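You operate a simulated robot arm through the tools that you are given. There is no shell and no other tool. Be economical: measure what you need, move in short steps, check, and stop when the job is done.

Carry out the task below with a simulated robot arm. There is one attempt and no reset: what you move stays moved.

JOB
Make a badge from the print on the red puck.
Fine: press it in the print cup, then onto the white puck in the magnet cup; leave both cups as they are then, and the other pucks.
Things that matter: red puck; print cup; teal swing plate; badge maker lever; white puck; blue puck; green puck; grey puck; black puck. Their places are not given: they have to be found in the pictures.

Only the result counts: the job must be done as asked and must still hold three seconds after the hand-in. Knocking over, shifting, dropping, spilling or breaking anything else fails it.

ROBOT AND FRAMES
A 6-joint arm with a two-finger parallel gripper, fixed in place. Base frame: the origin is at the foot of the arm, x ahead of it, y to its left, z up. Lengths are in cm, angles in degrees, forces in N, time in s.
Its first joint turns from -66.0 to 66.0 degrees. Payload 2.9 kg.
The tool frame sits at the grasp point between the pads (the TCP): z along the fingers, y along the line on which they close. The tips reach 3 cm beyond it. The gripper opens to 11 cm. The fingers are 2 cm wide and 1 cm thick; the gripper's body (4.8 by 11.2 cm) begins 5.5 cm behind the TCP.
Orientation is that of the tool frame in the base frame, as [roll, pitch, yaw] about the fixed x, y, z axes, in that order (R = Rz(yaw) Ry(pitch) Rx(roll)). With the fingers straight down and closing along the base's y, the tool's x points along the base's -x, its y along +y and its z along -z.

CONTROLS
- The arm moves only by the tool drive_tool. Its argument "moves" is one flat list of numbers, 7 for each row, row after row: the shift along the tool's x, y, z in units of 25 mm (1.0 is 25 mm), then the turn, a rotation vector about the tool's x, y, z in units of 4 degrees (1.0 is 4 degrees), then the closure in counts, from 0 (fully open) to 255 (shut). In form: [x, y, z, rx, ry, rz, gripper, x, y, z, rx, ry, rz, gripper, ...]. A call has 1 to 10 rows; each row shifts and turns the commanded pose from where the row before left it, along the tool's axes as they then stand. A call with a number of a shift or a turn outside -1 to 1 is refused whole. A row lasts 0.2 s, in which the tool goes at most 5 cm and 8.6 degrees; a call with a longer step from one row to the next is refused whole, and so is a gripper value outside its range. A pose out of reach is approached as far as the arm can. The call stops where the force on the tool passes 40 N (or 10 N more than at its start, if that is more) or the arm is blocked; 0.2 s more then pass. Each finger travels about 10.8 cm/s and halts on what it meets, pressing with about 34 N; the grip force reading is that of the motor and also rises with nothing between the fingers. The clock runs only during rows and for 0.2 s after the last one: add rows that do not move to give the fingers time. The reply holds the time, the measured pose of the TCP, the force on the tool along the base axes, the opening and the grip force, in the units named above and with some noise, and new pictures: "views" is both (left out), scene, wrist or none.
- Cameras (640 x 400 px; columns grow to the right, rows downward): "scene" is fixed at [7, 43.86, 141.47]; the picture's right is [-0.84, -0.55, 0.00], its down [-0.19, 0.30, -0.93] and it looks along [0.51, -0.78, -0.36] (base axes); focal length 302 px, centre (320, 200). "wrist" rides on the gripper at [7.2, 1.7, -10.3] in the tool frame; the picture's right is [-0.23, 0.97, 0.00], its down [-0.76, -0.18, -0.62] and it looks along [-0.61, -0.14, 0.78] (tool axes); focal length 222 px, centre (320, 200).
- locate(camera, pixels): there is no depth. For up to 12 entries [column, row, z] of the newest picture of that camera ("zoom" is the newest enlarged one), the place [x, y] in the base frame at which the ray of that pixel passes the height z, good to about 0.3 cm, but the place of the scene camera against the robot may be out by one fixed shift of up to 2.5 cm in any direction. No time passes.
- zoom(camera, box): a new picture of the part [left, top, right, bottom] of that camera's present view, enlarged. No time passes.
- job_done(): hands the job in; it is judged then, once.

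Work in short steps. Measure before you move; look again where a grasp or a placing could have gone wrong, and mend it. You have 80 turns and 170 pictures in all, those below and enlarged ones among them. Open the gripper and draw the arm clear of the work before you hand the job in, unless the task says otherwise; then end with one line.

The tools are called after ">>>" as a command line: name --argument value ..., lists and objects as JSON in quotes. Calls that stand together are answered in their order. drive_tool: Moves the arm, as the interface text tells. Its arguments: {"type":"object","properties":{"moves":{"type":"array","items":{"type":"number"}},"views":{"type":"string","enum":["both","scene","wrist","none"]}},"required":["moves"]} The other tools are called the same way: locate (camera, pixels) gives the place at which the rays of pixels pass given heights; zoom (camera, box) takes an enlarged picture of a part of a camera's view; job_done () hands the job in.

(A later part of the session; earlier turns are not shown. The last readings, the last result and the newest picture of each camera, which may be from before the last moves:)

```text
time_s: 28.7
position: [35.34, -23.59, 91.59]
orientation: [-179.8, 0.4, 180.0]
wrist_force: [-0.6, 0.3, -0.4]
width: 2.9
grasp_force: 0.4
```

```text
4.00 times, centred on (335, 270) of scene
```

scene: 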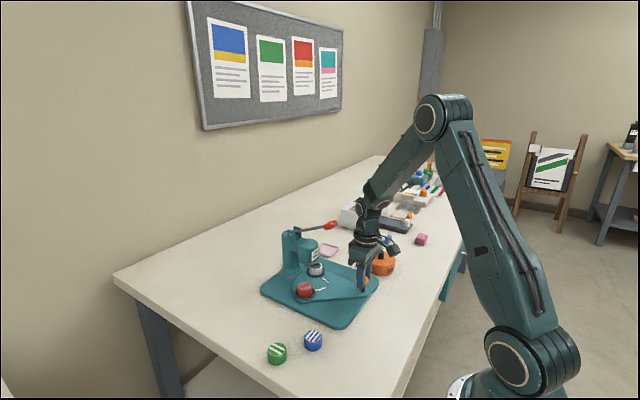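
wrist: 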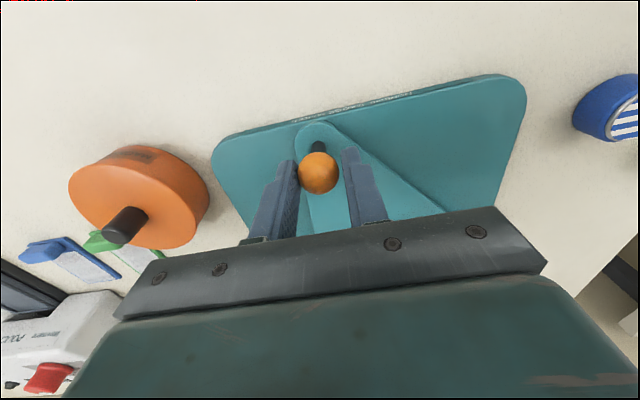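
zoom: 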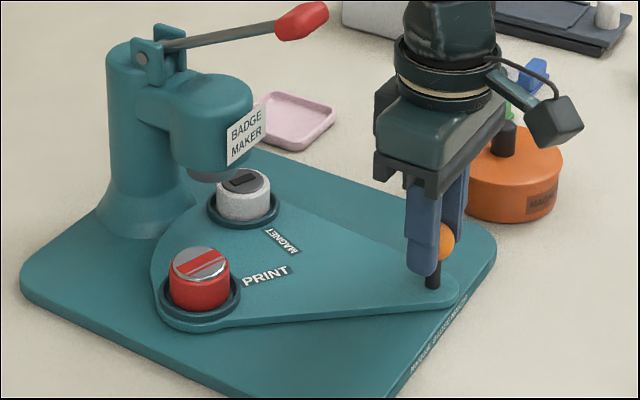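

The plate turns about the expected pivot with no force, and the ball stays centred at (318,172). I continue along the arc to 161°.

>>> drive_tool --moves '[0.058, 0.222, 0, 0, 0, 0, 188, 0.058, 0.222, 0, 0, 0, 0, 188, 0.028, 0.228, 0, 0, 0, 0, 188, 0.028, 0.228, 0, 0, 0, 0, 188, 0, 0.228, 0, 0, 0, 0, 188, 0, 0.228, 0, 0, 0, 0, 188, -0.032, 0.226, 0, 0, 0, 0, 188, -0.032, 0.226, 0, 0, 0, 0, 188, -0.06, 0.222, 0, 0, 0, 0, 188, -0.06, 0.222, 0, 0, 0, 0, 188]'

>>> zoom --camera "scene" --box '[270, 220, 400, 320]'

```text
time_s: 30.9
position: [35.37, -18.11, 91.49]
orientation: [-179.8, 0.4, 180.0]
wrist_force: [-0.2, -0.3, -0.9]
width: 2.92
grasp_force: 0.5
```

scene: 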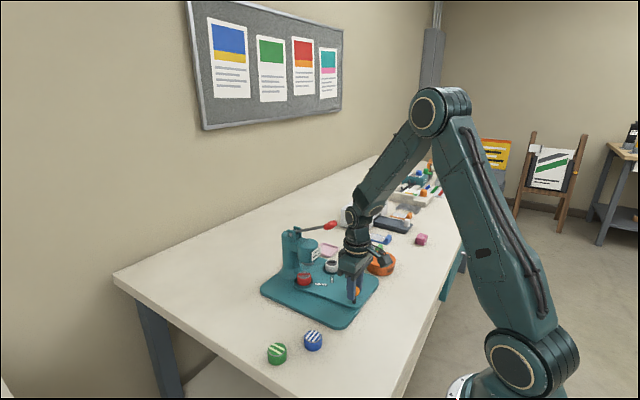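
wrist: 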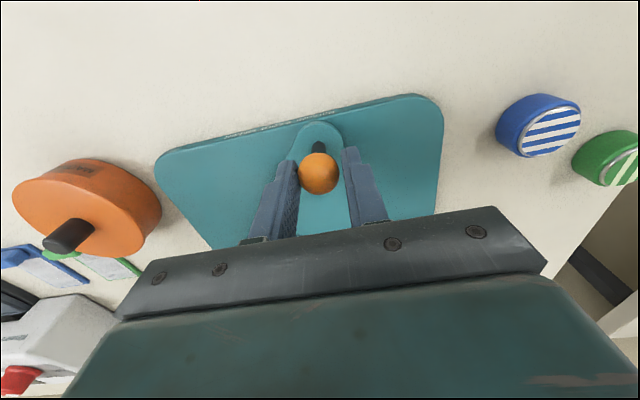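

```text
4.00 times, centred on (335, 270) of scene
```

zoom: 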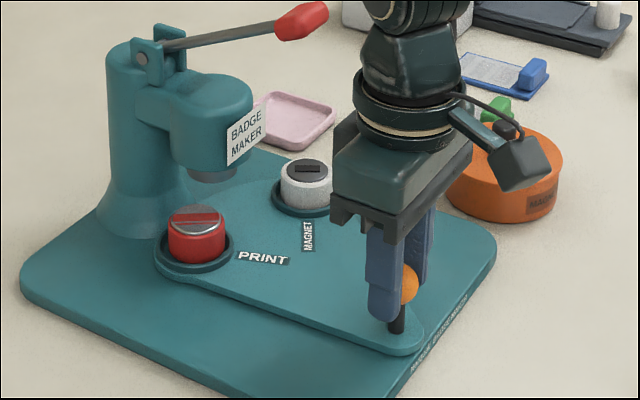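

The print cup (zoom (193,250)) still has to reach the die place at zoom (217,222). I go on in small steps another 15°.

>>> drive_tool --moves '[-0.088, 0.21, 0, 0, 0, 0, 188, -0.088, 0.21, 0, 0, 0, 0, 188, -0.116, 0.198, 0, 0, 0, 0, 188, -0.116, 0.198, 0, 0, 0, 0, 188]'

>>> zoom --camera "scene" --box '[280, 220, 380, 320]'

```text
time_s: 31.9
position: [36.47, -15.86, 91.45]
orientation: [-179.8, 0.4, 180.0]
wrist_force: [0.0, -0.1, 0.4]
width: 2.92
grasp_force: 0.1
```

scene: 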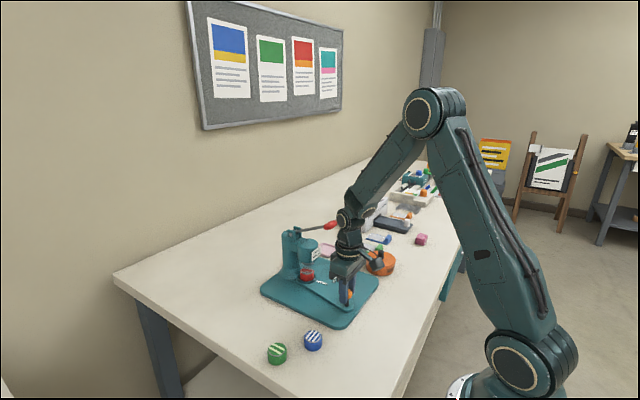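
wrist: 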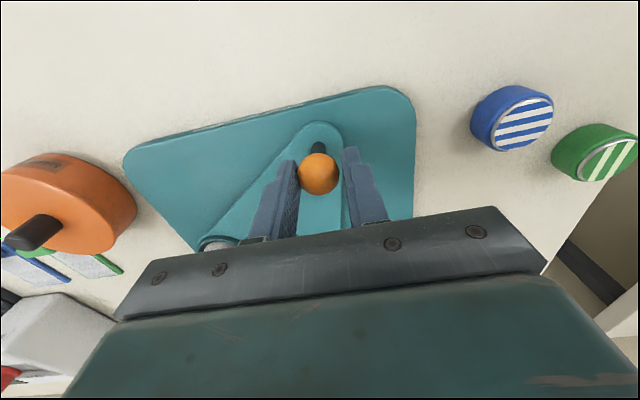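

```text
4.00 times, centred on (330, 270) of scene
```

zoom: 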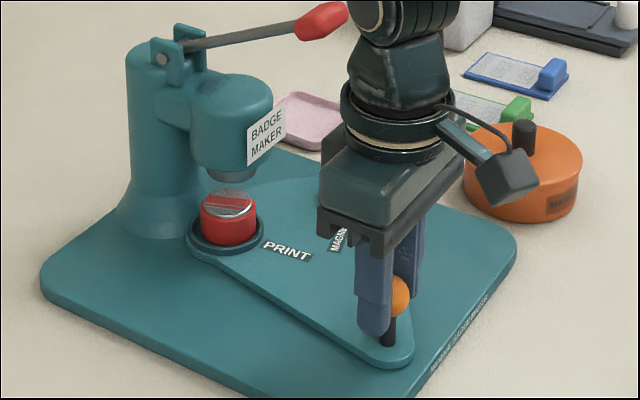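

The print cup is about 11° short of the original magnet-cup place (zoom (234,224) versus (226,236) now). I push three more 3.75° steps.

>>> drive_tool --moves '[-0.132, 0.188, 0, 0, 0, 0, 188, -0.148, 0.176, 0, 0, 0, 0, 188, -0.156, 0.164, 0, 0, 0, 0, 188]'

>>> zoom --camera "scene" --box '[280, 220, 380, 320]'

```text
time_s: 32.7
position: [37.43, -14.87, 91.39]
orientation: [-179.6, 0.2, 179.8]
wrist_force: [-5.4, -10.7, 0.8]
width: 3.43
grasp_force: 5.5
```

scene: 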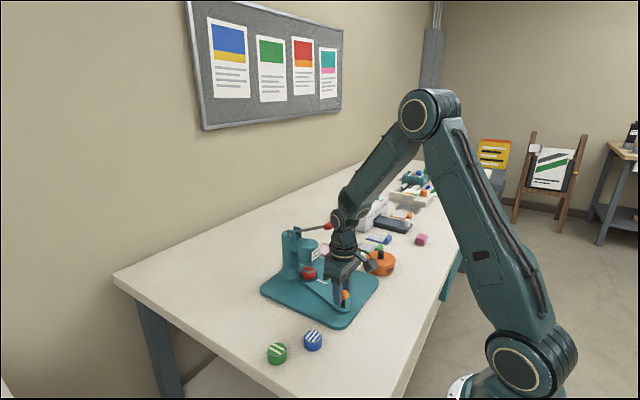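
wrist: 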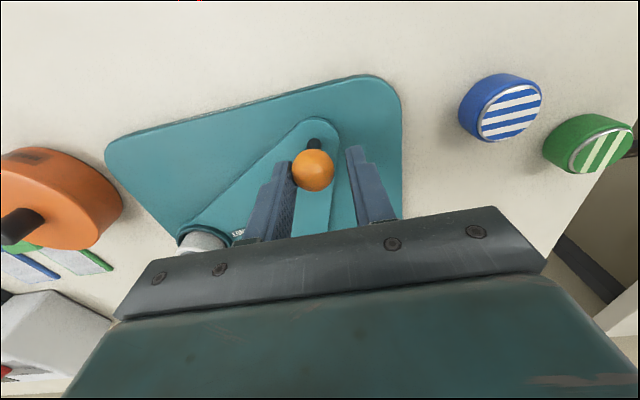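

```text
4.00 times, centred on (330, 270) of scene
```

zoom: 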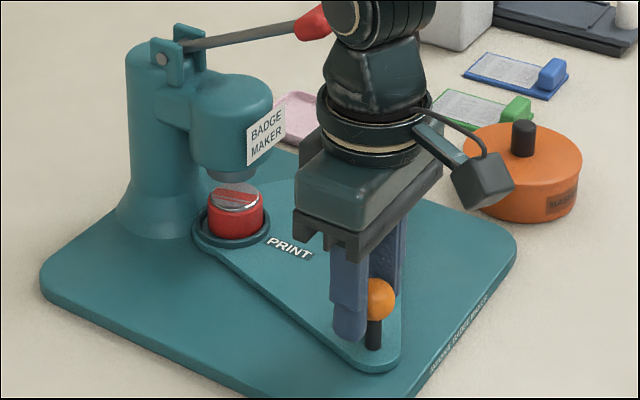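

Reaction of about 12 N and the cup at zoom (233,226), the original magnet-cup place: the plate is at its stop with red under the die. I ease off, open, and rise to z≈114.

>>> drive_tool --moves '[0.02, -0.08, 0, 0, 0, 0, 160, 0, 0, 0, 0, 0, 0, 116, 0, 0, -0.3, 0, 0, 0, 116, 0, 0, -0.8, 0, 0, 0, 116, 0, 0, -1, 0, 0, 0, 116, 0, 0, -1, 0, 0, 0, 116, 0, 0, -1, 0, 0, 0, 116, 0, 0, -1, 0, 0, 0, 160, 0, 0, -1, 0, 0, 0, 255, 0, 0, -1, 0, 0, 0, 255]'

>>> drive_tool --moves '[0, 0, -1, 0, 0, 0, 255, 0, 0, -1, 0, 0, 0, 255, 0, -0.6, 0, 0, 0, 0, 255, 0, -0.6, 0, 0, 0, 0, 255, 0, -0.6, 0, 0, 0, 0, 255, 0, 0, 0, 0, 0, 0, 255]'

>>> zoom --camera "scene" --box '[250, 200, 390, 340]'

>>> zoom --camera "wrist" --box '[220, 60, 420, 240]'

```text
time_s: 34.9
position: [37.37, -15.17, 109.08]
orientation: [-179.8, 0.4, 179.9]
wrist_force: [-0.9, -0.4, 0.5]
width: 0.0
grasp_force: 33.8
```

scene: 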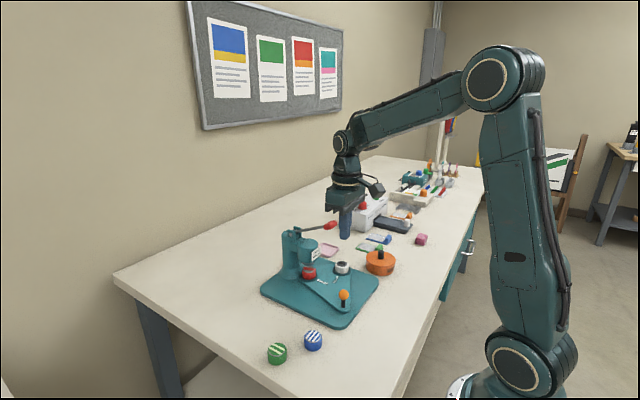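
wrist: 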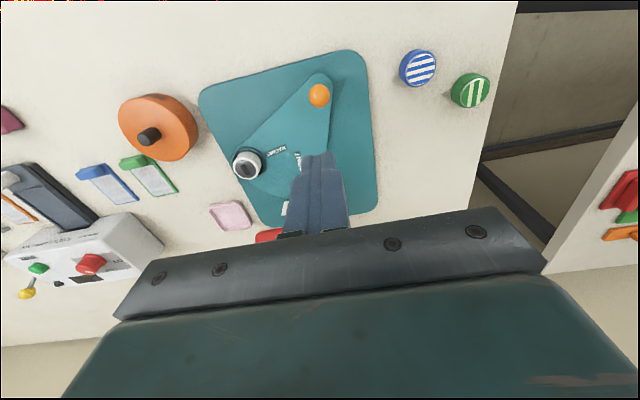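

```text
time_s: 36.3
position: [37.35, -19.44, 114.32]
orientation: [-179.8, 0.5, -179.9]
wrist_force: [0.8, -0.2, -0.5]
width: 0.0
grasp_force: 33.9
```

scene: 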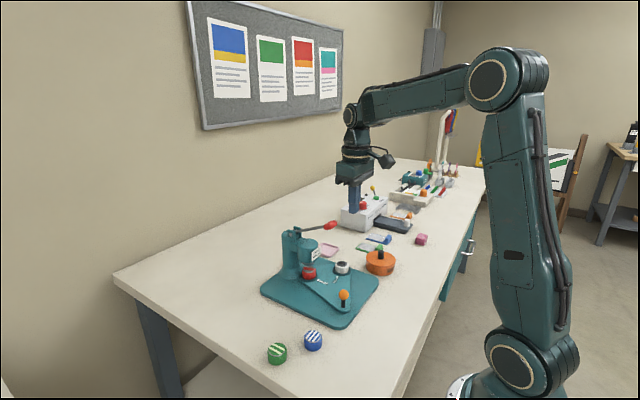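
wrist: 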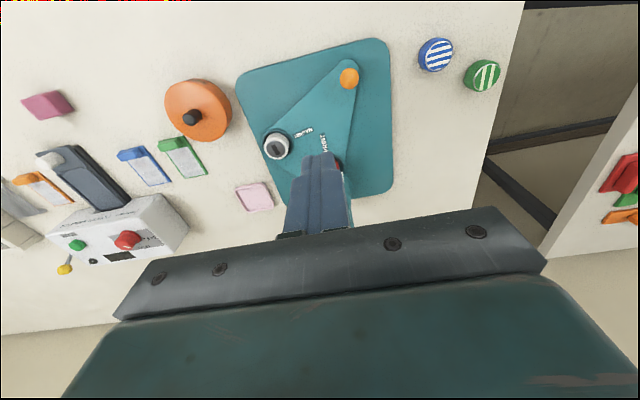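

```text
2.86 times, centred on (320, 270) of scene
```

zoom: 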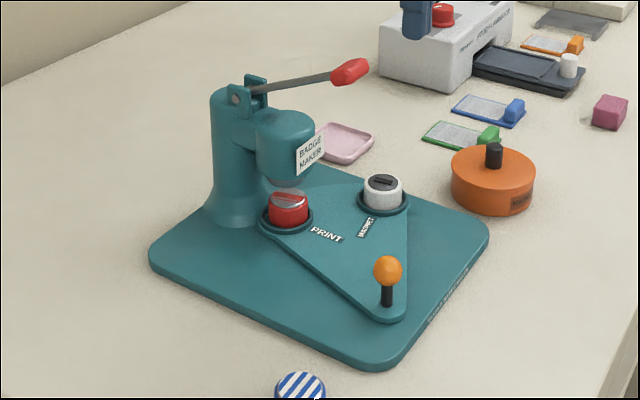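

```text
2.22 times, centred on (320, 150) of wrist
```

zoom: 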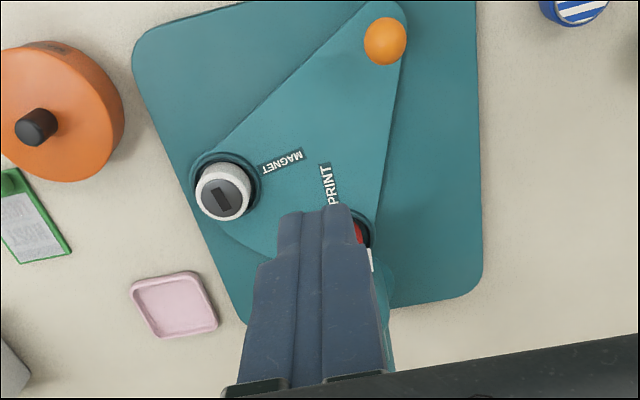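

The red grip triangulates to x 43–47, y≈-21, z≈105–106.5. I bring the closed fingers over (44.5,-20.9) at a safe height and check in the scene.

>>> drive_tool --moves '[-0.715, -0.145, 0, 0, 0, 0, 255, -0.715, -0.145, 0, 0, 0, 0, 255, -0.715, -0.145, 0, 0, 0, 0, 255, -0.715, -0.145, 0, 0, 0, 0, 255, 0, 0, 0.5, 0, 0, 0, 255, 0, 0, 0, 0, 0, 0, 255]'

>>> zoom --camera "scene" --box '[270, 170, 390, 290]'

>>> zoom --camera "wrist" --box '[220, 80, 420, 240]'

```text
time_s: 37.7
position: [44.4, -20.66, 113.0]
orientation: [-179.7, 0.4, -180.0]
wrist_force: [-0.4, 0.6, -0.7]
width: 0.0
grasp_force: 33.6
```

scene: 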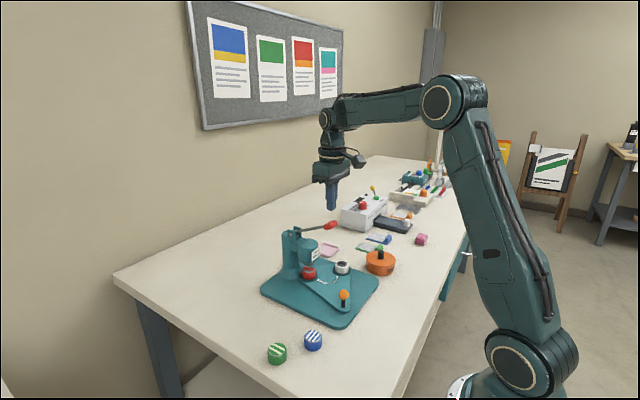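
wrist: 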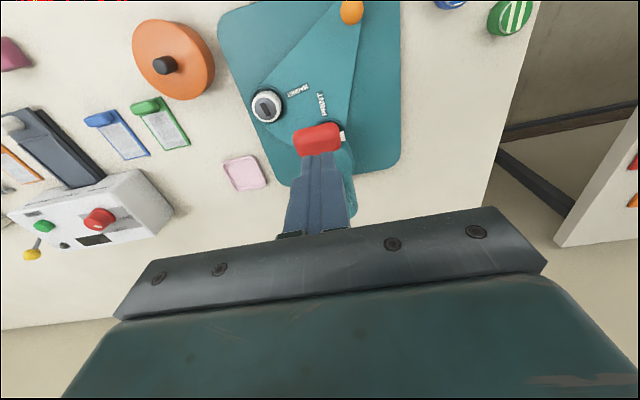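

```text
3.33 times, centred on (330, 230) of scene
```

zoom: 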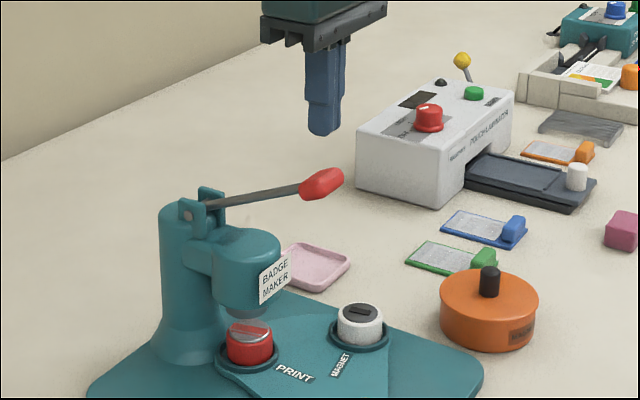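

```text
2.50 times, centred on (320, 160) of wrist
```

zoom: 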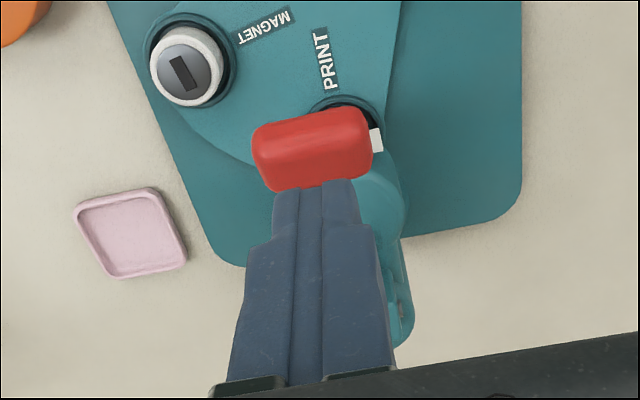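

The grip's centre at wrist (317,137) lies right under the tool axis at z≈106. I lower in small steps to make contact and start pressing.

>>> drive_tool --moves '[0, 0, 0.4, 0, 0, 0, 255, 0, 0, 0.4, 0, 0, 0, 255, 0, 0, 0.3, 0, 0, 0, 255, 0, 0, 0.3, 0, 0, 0, 255, 0, 0, 0.3, 0, 0, 0, 255, 0, 0, 0.3, 0, 0, 0, 255]'

>>> zoom --camera "scene" --box '[270, 190, 370, 290]'

```text
time_s: 39.1
position: [44.4, -20.9, 107.93]
orientation: [-179.7, 0.4, 180.0]
wrist_force: [-0.5, -0.2, 0.1]
width: 0.0
grasp_force: 34.5
```

scene: 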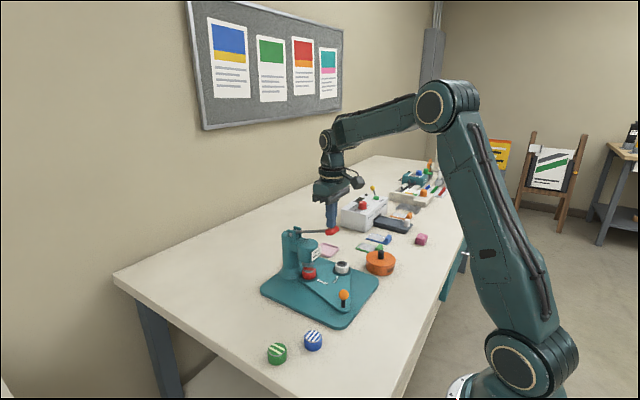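
wrist: 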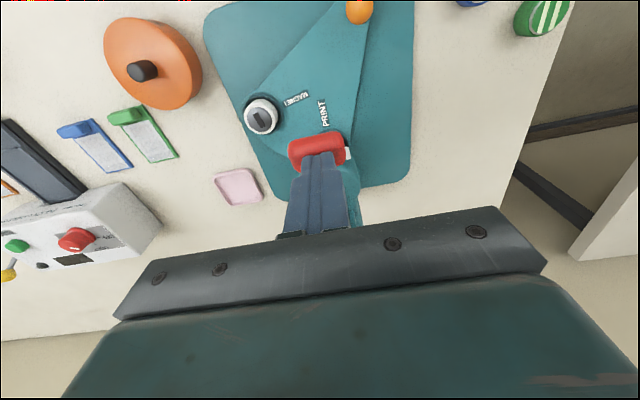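

```text
4.00 times, centred on (320, 240) of scene
```

zoom: 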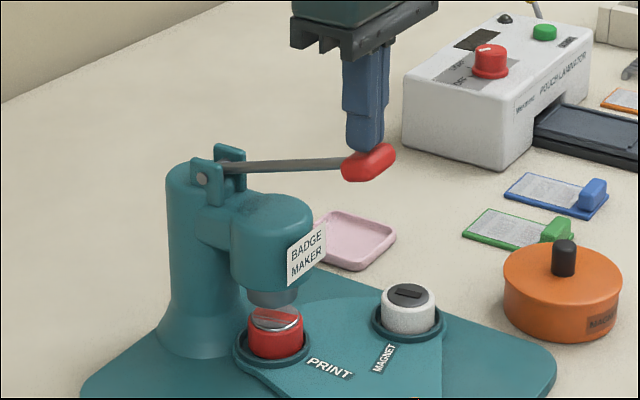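

The lever follows the fingers down with almost no force and the die is descending. I keep pressing in small steps.

>>> drive_tool --moves '[0, 0, 0.25, 0, 0, 0, 255, 0, 0, 0.25, 0, 0, 0, 255, 0, 0, 0.25, 0, 0, 0, 255, 0, 0, 0.25, 0, 0, 0, 255, 0, 0, 0.25, 0, 0, 0, 255, 0, 0, 0.25, 0, 0, 0, 255]'

>>> zoom --camera "scene" --box '[270, 190, 370, 290]'

```text
time_s: 40.5
position: [44.5, -20.99, 104.15]
orientation: [-179.8, 0.4, -179.8]
wrist_force: [0.6, 1.7, 1.8]
width: 0.0
grasp_force: 34.3
```

scene: 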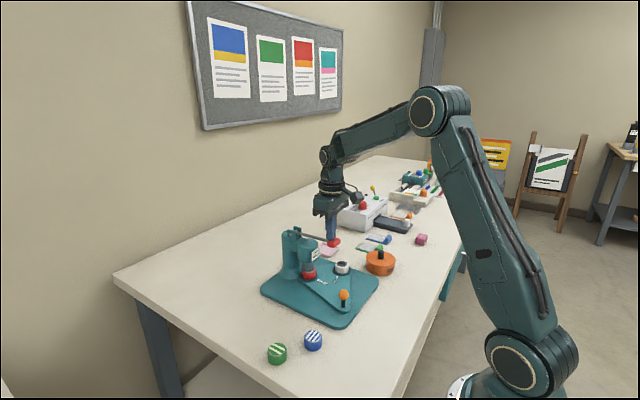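
wrist: 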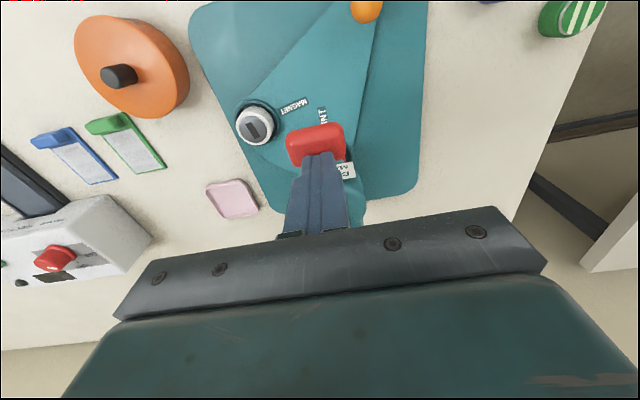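

```text
4.00 times, centred on (320, 240) of scene
```

zoom: 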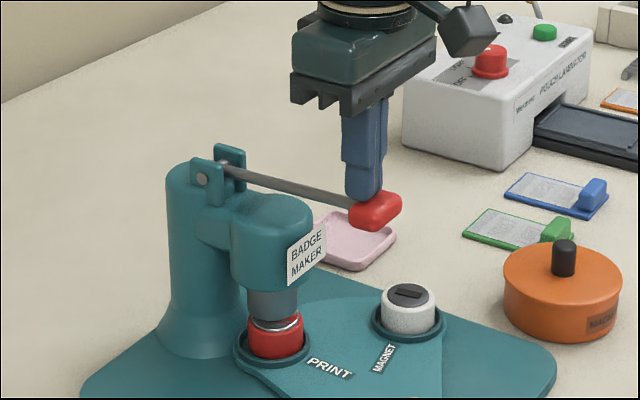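

The die is almost on the red puck. I press on in smaller steps until it resists.

>>> drive_tool --moves '[0, 0, 0.15, 0, 0, 0, 255, 0, 0, 0.15, 0, 0, 0, 255, 0, 0, 0.15, 0, 0, 0, 255, 0, 0, 0.15, 0, 0, 0, 255, 0, 0, 0.15, 0, 0, 0, 255, 0, 0, 0.15, 0, 0, 0, 255, 0, 0, 0.15, 0, 0, 0, 255, 0, 0, 0.15, 0, 0, 0, 255]'

>>> zoom --camera "scene" --box '[270, 200, 370, 300]'

```text
time_s: 42.3
position: [44.66, -20.91, 101.33]
orientation: [-179.8, 0.6, -180.0]
wrist_force: [2.2, -1.0, 4.7]
width: 0.02
grasp_force: 33.9
```

scene: 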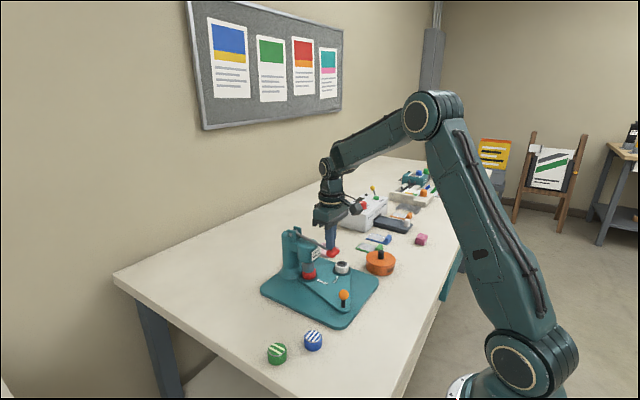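
wrist: 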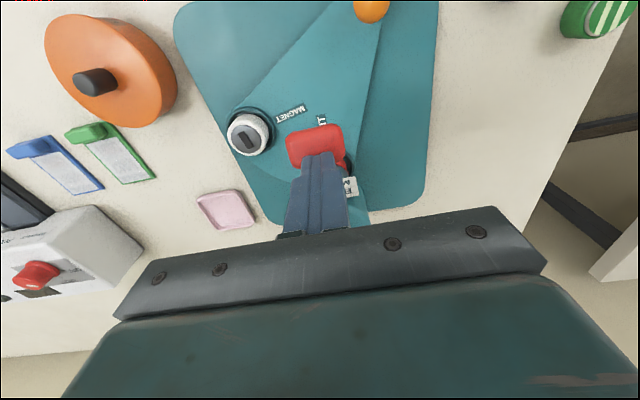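

```text
4.00 times, centred on (320, 250) of scene
```

zoom: 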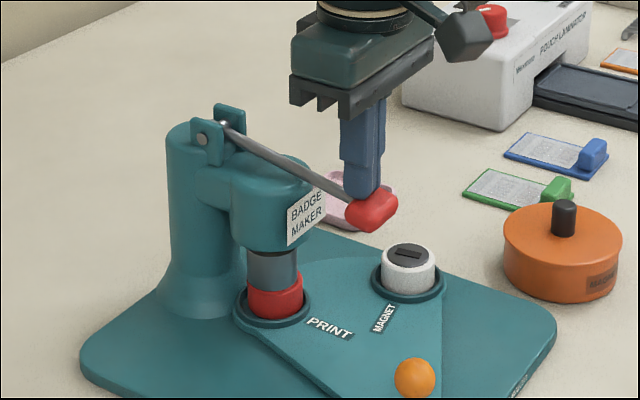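

The die now covers the puck's face with about 5 N. I press on until it is firm.

>>> drive_tool --moves '[0, 0, 0.12, 0, 0, 0, 255, 0, 0, 0.12, 0, 0, 0, 255, 0, 0, 0.12, 0, 0, 0, 255, 0, 0, 0.12, 0, 0, 0, 255, 0, 0, 0.12, 0, 0, 0, 255, 0, 0, 0.12, 0, 0, 0, 255, 0, 0, 0, 0, 0, 0, 255]'

>>> zoom --camera "scene" --box '[270, 200, 370, 300]'

```text
time_s: 42.9
position: [44.67, -20.8, 101.3]
orientation: [-179.6, 0.9, -180.0]
wrist_force: [-8.0, 2.8, 13.1]
width: 0.0
grasp_force: 34.0
stopped in row 3: the force on the tool passed its limit (the readings are from after the stop); the commanded pose is now the measured one
```

scene: 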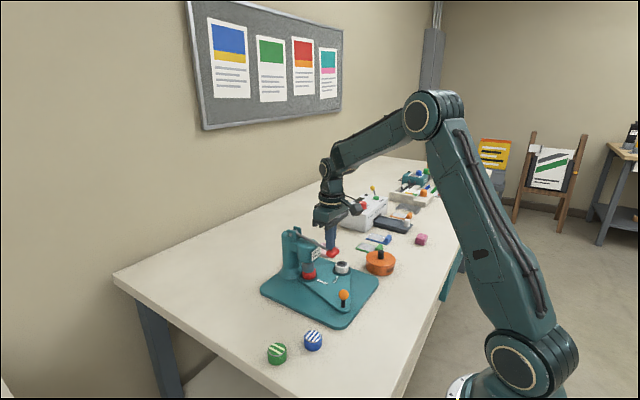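
wrist: 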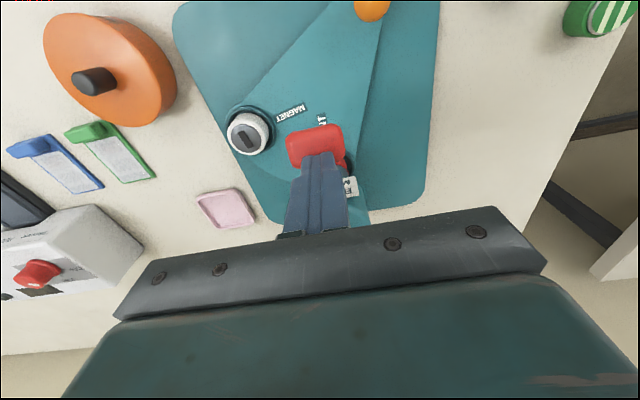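

```text
4.00 times, centred on (320, 250) of scene
```

zoom: 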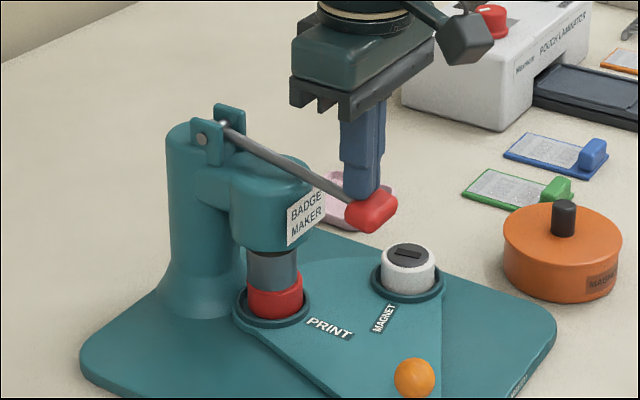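

It went firm past 40 N at z=101.3, so the press bottomed on the puck. I raise slowly and see whether the lever returns and what the puck looks like.

>>> drive_tool --moves '[0, 0, -0.3, 0, 0, 0, 255, 0, 0, -0.5, 0, 0, 0, 255, 0, 0, -0.6, 0, 0, 0, 255, 0, 0, -0.7, 0, 0, 0, 255, 0, 0, -0.7, 0, 0, 0, 255, 0, 0, -0.7, 0, 0, 0, 255, 0, 0, -0.7, 0, 0, 0, 255, 0, 0, -0.7, 0, 0, 0, 255, 0, 0, -0.5, 0, 0, 0, 255]'

>>> zoom --camera "scene" --box '[280, 210, 370, 300]'

```text
time_s: 44.9
position: [44.22, -20.82, 114.59]
orientation: [-179.6, 0.9, -180.0]
wrist_force: [-0.7, -0.3, 0.2]
width: 0.0
grasp_force: 33.8
```

scene: 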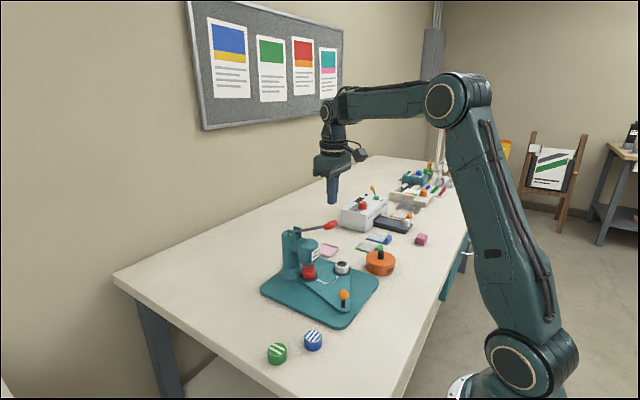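
wrist: 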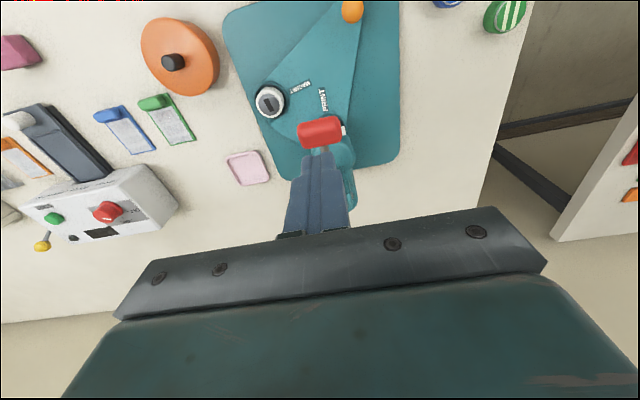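

```text
4.44 times, centred on (325, 255) of scene
```

zoom: 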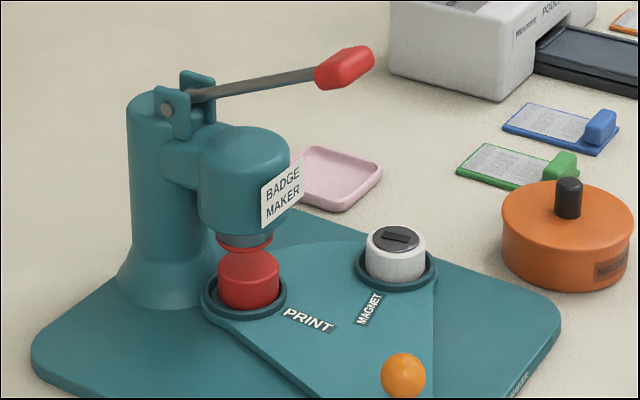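

The print left the red puck and hangs as a red rim on the die, and the lever sprang back. Now I return to the knob at about (37.4,-15.2) to swing the magnet cup back under the die.

>>> drive_tool --moves '[0.907, 0.747, 0, 0, 0, 0, 200, 0.907, 0.747, 0, 0, 0, 0, 116, 0.907, 0.747, 0, 0, 0, 0, 116, 0, 0, 0.9, 0, 0, 0, 116, 0, 0, 0.9, 0, 0, 0, 116, 0, 0, 0.9, 0, 0, 0, 116, 0, 0, 0.9, 0, 0, 0, 116, 0, 0, 0.9, 0, 0, 0, 116, 0, 0, 0.9, 0, 0, 0, 116, 0, 0, 0.9, 0, 0, 0, 116]'

```text
time_s: 47.1
position: [38.0, -15.24, 98.64]
orientation: [-179.7, 0.9, -180.0]
wrist_force: [-0.9, -0.1, 0.1]
width: 6.0
grasp_force: 0.0
```

scene: 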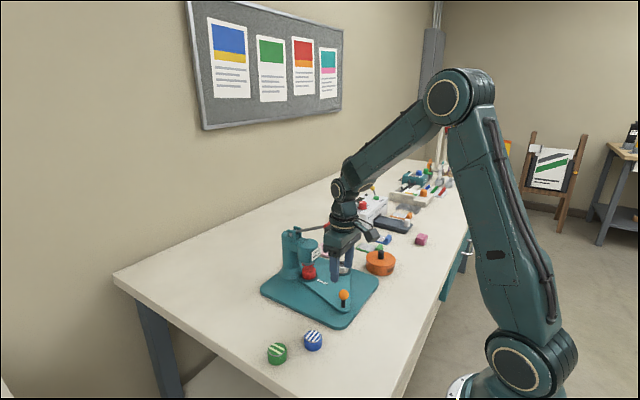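
wrist: 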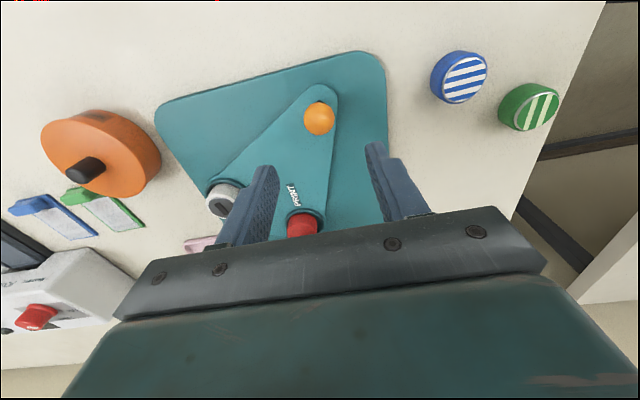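

The ball shows at (319,118), about 0.9 cm towards tool +x. I shift, descend to z≈91.4 and close to the loose cage.

>>> drive_tool --moves '[0.36, 0, 0, 0, 0, 0, 116, 0, 0, 0.72, 0, 0, 0, 116, 0, 0, 0.72, 0, 0, 0, 116, 0, 0, 0.72, 0, 0, 0, 116, 0, 0, 0.72, 0, 0, 0, 116, 0, 0, 0, 0, 0, 0, 150, 0, 0, 0, 0, 0, 0, 188, 0, 0, 0, 0, 0, 0, 188]'

```text
time_s: 48.9
position: [37.37, -15.29, 91.48]
orientation: [-179.6, 0.8, -180.0]
wrist_force: [0.2, 0.3, 0.3]
width: 2.9
grasp_force: 0.3
```

scene: 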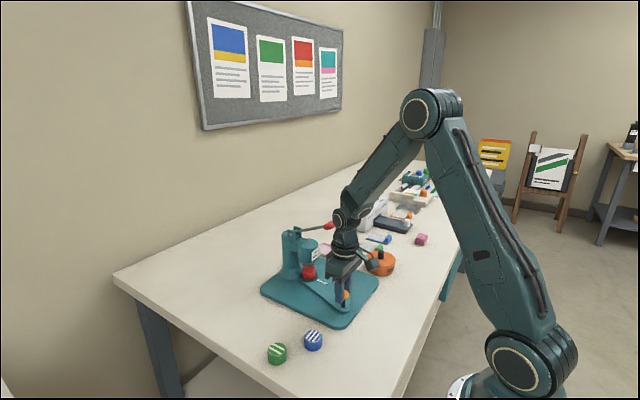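
wrist: 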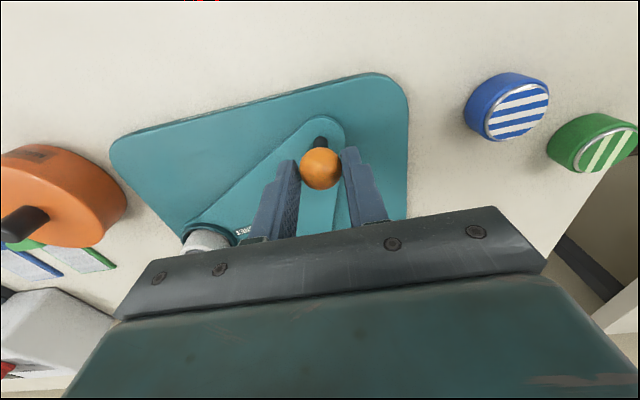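

Caged again (ball at (321,168)). I swing back counter-clockwise along the same arc.

>>> drive_tool --moves '[0.184, -0.134, 0, 0, 0, 0, 188, 0.184, -0.134, 0, 0, 0, 0, 188, 0.116, -0.198, 0, 0, 0, 0, 188, 0.116, -0.198, 0, 0, 0, 0, 188, 0.088, -0.21, 0, 0, 0, 0, 188, 0.088, -0.21, 0, 0, 0, 0, 188, 0.06, -0.222, 0, 0, 0, 0, 188, 0.06, -0.222, 0, 0, 0, 0, 188, 0.032, -0.226, 0, 0, 0, 0, 188, 0.032, -0.226, 0, 0, 0, 0, 188]'

>>> zoom --camera "scene" --box '[280, 220, 380, 320]'

```text
time_s: 51.1
position: [34.7, -20.22, 91.55]
orientation: [-179.6, 0.8, 180.0]
wrist_force: [0.1, 0.9, 0.2]
width: 2.9
grasp_force: 0.1
```

scene: 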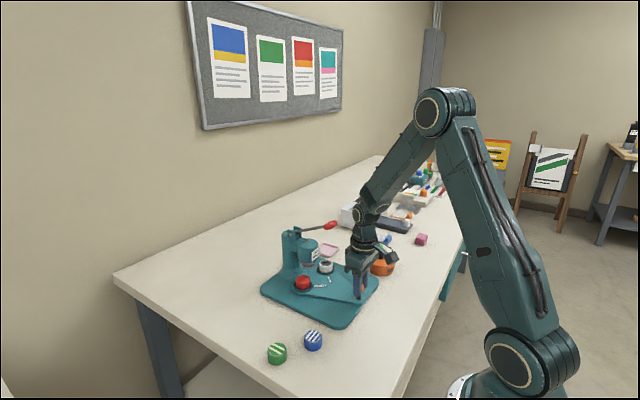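
wrist: 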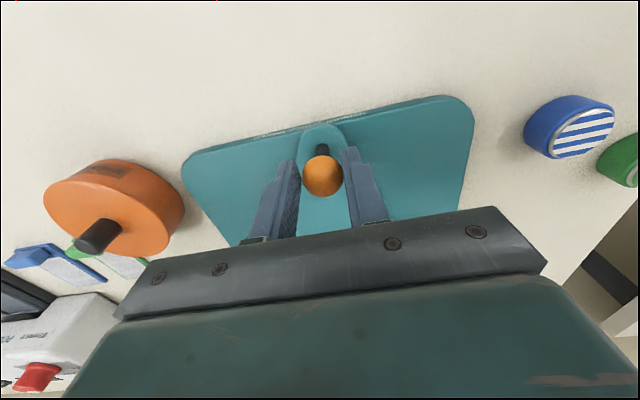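

```text
4.00 times, centred on (330, 270) of scene
```

zoom: 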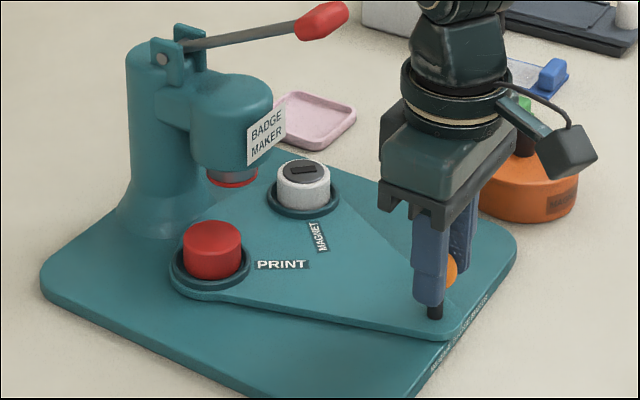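

Swinging smoothly. I continue to about 213°, with a small x correction.

>>> drive_tool --moves '[-0.03, -0.228, 0, 0, 0, 0, 188, -0.03, -0.228, 0, 0, 0, 0, 188, -0.04, -0.228, 0, 0, 0, 0, 188, -0.04, -0.228, 0, 0, 0, 0, 188, -0.058, -0.222, 0, 0, 0, 0, 188, -0.058, -0.222, 0, 0, 0, 0, 188, -0.088, -0.212, 0, 0, 0, 0, 188, -0.088, -0.212, 0, 0, 0, 0, 188, -0.112, -0.198, 0, 0, 0, 0, 188, -0.112, -0.198, 0, 0, 0, 0, 188]' --views "wrist"

>>> zoom --camera "scene" --box '[280, 220, 380, 320]'

```text
time_s: 53.3
position: [36.48, -25.64, 91.73]
orientation: [-179.7, 0.9, -180.0]
wrist_force: [0.4, -0.7, -0.4]
width: 2.91
grasp_force: 0.1
```

wrist: 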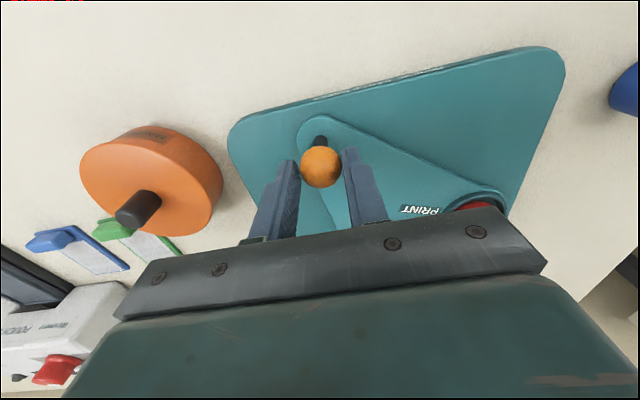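

```text
4.00 times, centred on (330, 270) of scene
```

zoom: 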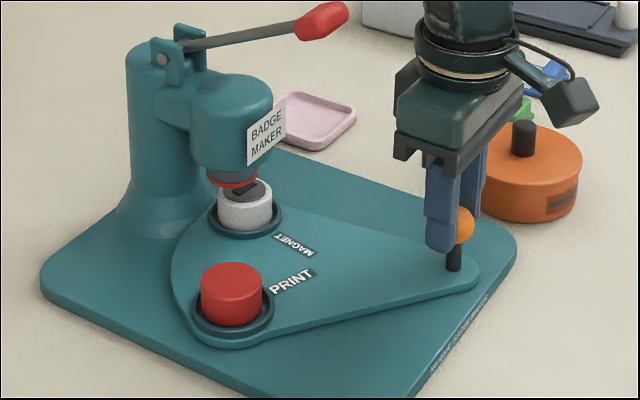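

The magnet cup is still about 9° short. Small steps until the stop is felt.

>>> drive_tool --moves '[-0.136, -0.188, 0, 0, 0, 0, 188, -0.144, -0.176, 0, 0, 0, 0, 188, -0.156, -0.168, 0, 0, 0, 0, 188]'

>>> zoom --camera "scene" --box '[280, 220, 380, 320]'

```text
time_s: 54.1
position: [37.44, -27.03, 91.69]
orientation: [-179.8, 0.7, -179.9]
wrist_force: [-1.4, 1.6, -0.9]
width: 3.01
grasp_force: 1.1
```

scene: 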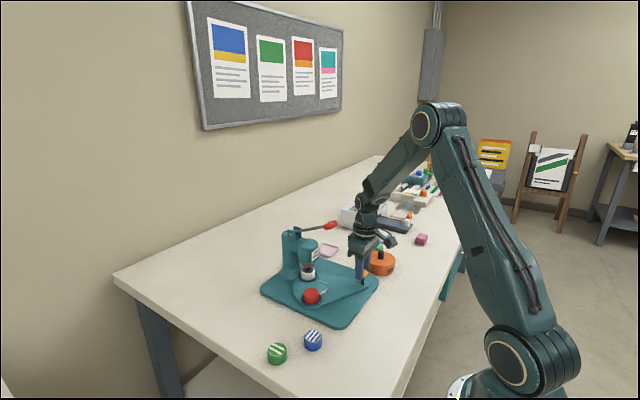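
wrist: 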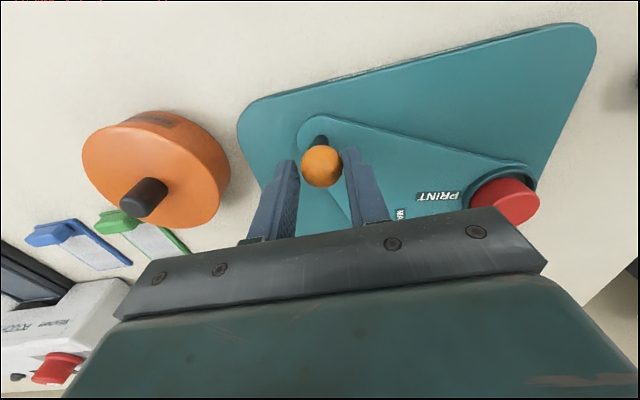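

```text
4.00 times, centred on (330, 270) of scene
```

zoom: 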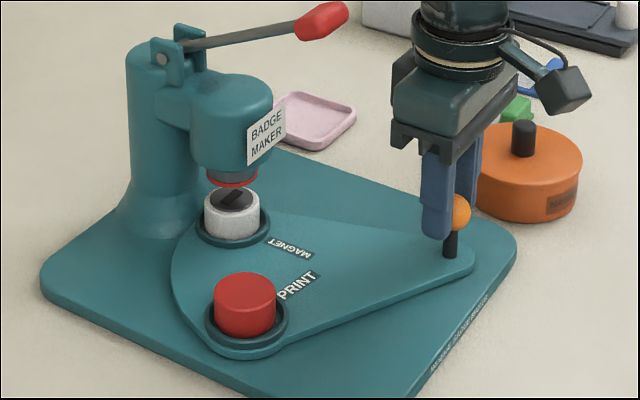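

The magnet cup is back at zoom (234,224), its original place, with light contact. One more 0.3 cm nudge to be sure of the stop, then I open and rise.

>>> drive_tool --moves '[-0.09, -0.1, 0, 0, 0, 0, 188, 0, 0, 0, 0, 0, 0, 188]' --views "none"

>>> drive_tool --moves '[0.05, 0.12, 0, 0, 0, 0, 170, 0, 0, 0, 0, 0, 0, 116, 0, 0, -0.3, 0, 0, 0, 116, 0, 0, -0.9, 0, 0, 0, 116, 0, 0, -1, 0, 0, 0, 116, 0, 0, -1, 0, 0, 0, 116, 0, 0, -1, 0, 0, 0, 116, 0, 0, -1, 0, 0, 0, 116, 0, 0, -1, 0, 0, 0, 255, 0, 0, -1, 0, 0, 0, 255]' --views "none"

>>> drive_tool --moves '[0, 0, -1, 0, 0, 0, 255, 0, 0, -0.9, 0, 0, 0, 255, -0.7, 0.6, 0, 0, 0, 0, 255, -0.7, 0.6, 0, 0, 0, 0, 255, -0.7, 0.6, 0, 0, 0, 0, 255, -0.7, 0.6, 0, 0, 0, 0, 255, 0, 0, 0, 0, 0, 0, 255]'

>>> zoom --camera "scene" --box '[280, 220, 380, 320]'

```text
time_s: 54.7
position: [37.64, -27.12, 91.62]
orientation: [-179.7, 0.9, -179.9]
wrist_force: [-4.5, 10.3, 0.4]
width: 3.38
grasp_force: 4.3
```

```text
time_s: 56.9
position: [37.2, -26.83, 109.7]
orientation: [-179.6, 0.9, -179.9]
wrist_force: [-0.9, 0.5, -0.2]
width: 0.0
grasp_force: 34.1
```

```text
time_s: 58.5
position: [44.16, -20.7, 114.38]
orientation: [-179.7, 0.9, -180.0]
wrist_force: [0.3, -0.3, 0.0]
width: 0.0
grasp_force: 34.0
```

scene: 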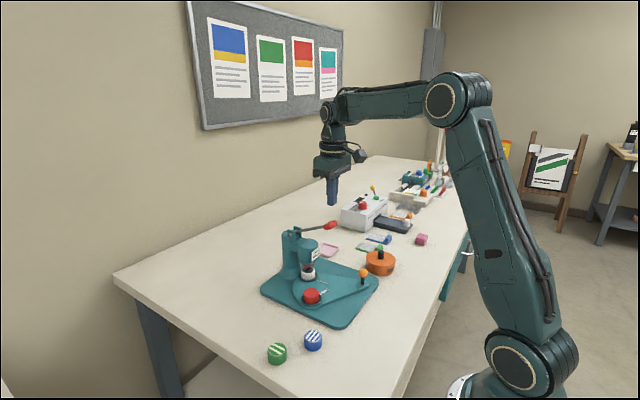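
wrist: 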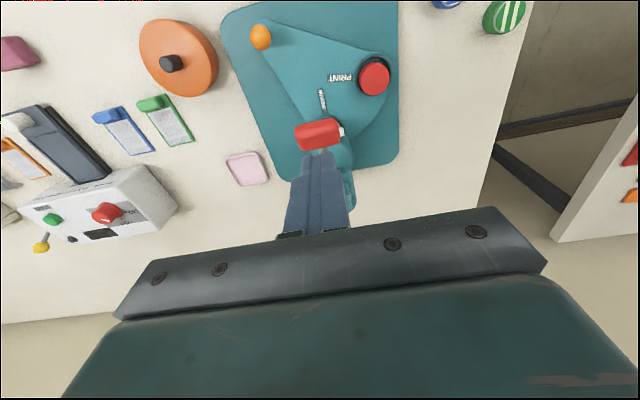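

```text
4.00 times, centred on (330, 270) of scene
```

zoom: 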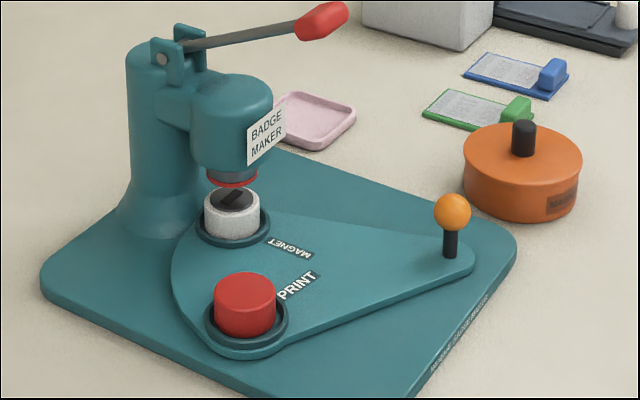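

The plate was at its stop (about 11 N), the magnet cup is under the die and the fingers are over the lever grip as before. I press down, first to about 103.5.

>>> drive_tool --moves '[0, 0, 0.5, 0, 0, 0, 255, 0, 0, 0.5, 0, 0, 0, 255, 0, 0, 0.5, 0, 0, 0, 255, 0, 0, 0.4, 0, 0, 0, 255, 0, 0, 0.4, 0, 0, 0, 255, 0, 0, 0.4, 0, 0, 0, 255, 0, 0, 0.4, 0, 0, 0, 255, 0, 0, 0.4, 0, 0, 0, 255, 0, 0, 0.4, 0, 0, 0, 255, 0, 0, 0.4, 0, 0, 0, 255]' --views "none"

>>> drive_tool --moves '[0, 0, 0.15, 0, 0, 0, 255, 0, 0, 0.15, 0, 0, 0, 255, 0, 0, 0.15, 0, 0, 0, 255, 0, 0, 0.15, 0, 0, 0, 255, 0, 0, 0.15, 0, 0, 0, 255, 0, 0, 0.15, 0, 0, 0, 255, 0, 0, 0.15, 0, 0, 0, 255, 0, 0, 0.15, 0, 0, 0, 255, 0, 0, 0.15, 0, 0, 0, 255]'

>>> zoom --camera "scene" --box '[280, 220, 380, 320]'

```text
time_s: 60.7
position: [44.51, -20.79, 103.62]
orientation: [-179.6, 0.9, -180.0]
wrist_force: [-2.2, -1.4, 2.5]
width: 0.0
grasp_force: 34.4
```

```text
time_s: 62.5
position: [44.41, -20.98, 101.12]
orientation: [-179.2, 1.3, 180.0]
wrist_force: [-7.4, 2.0, 12.4]
width: 0.0
grasp_force: 34.2
stopped in row 9: the force on the tool passed its limit (the readings are from after the stop); the commanded pose is now the measured one
```

scene: 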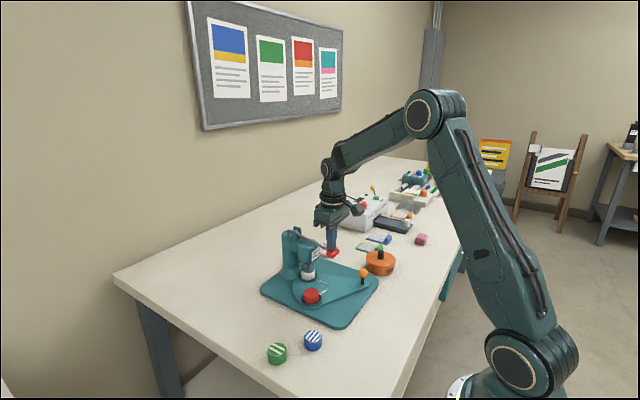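
wrist: 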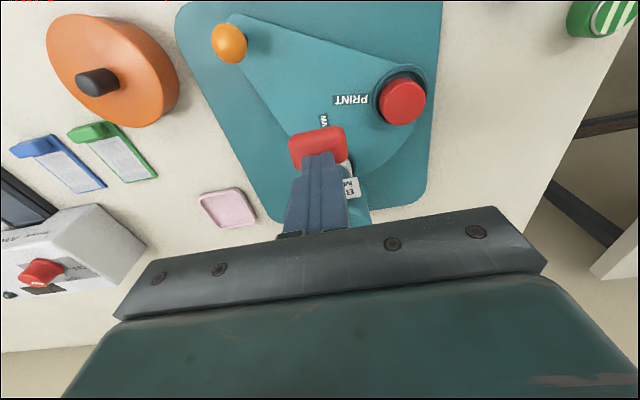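

```text
4.00 times, centred on (330, 270) of scene
```

zoom: 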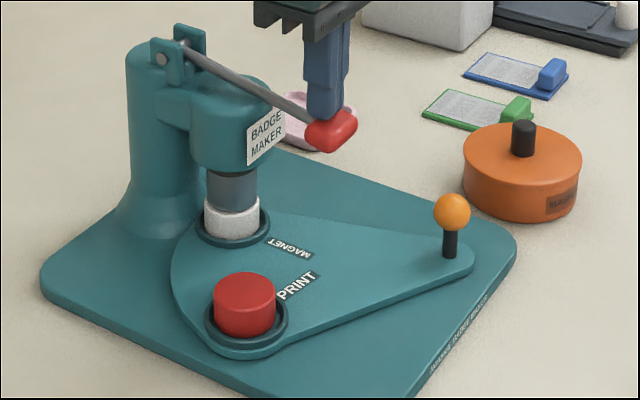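

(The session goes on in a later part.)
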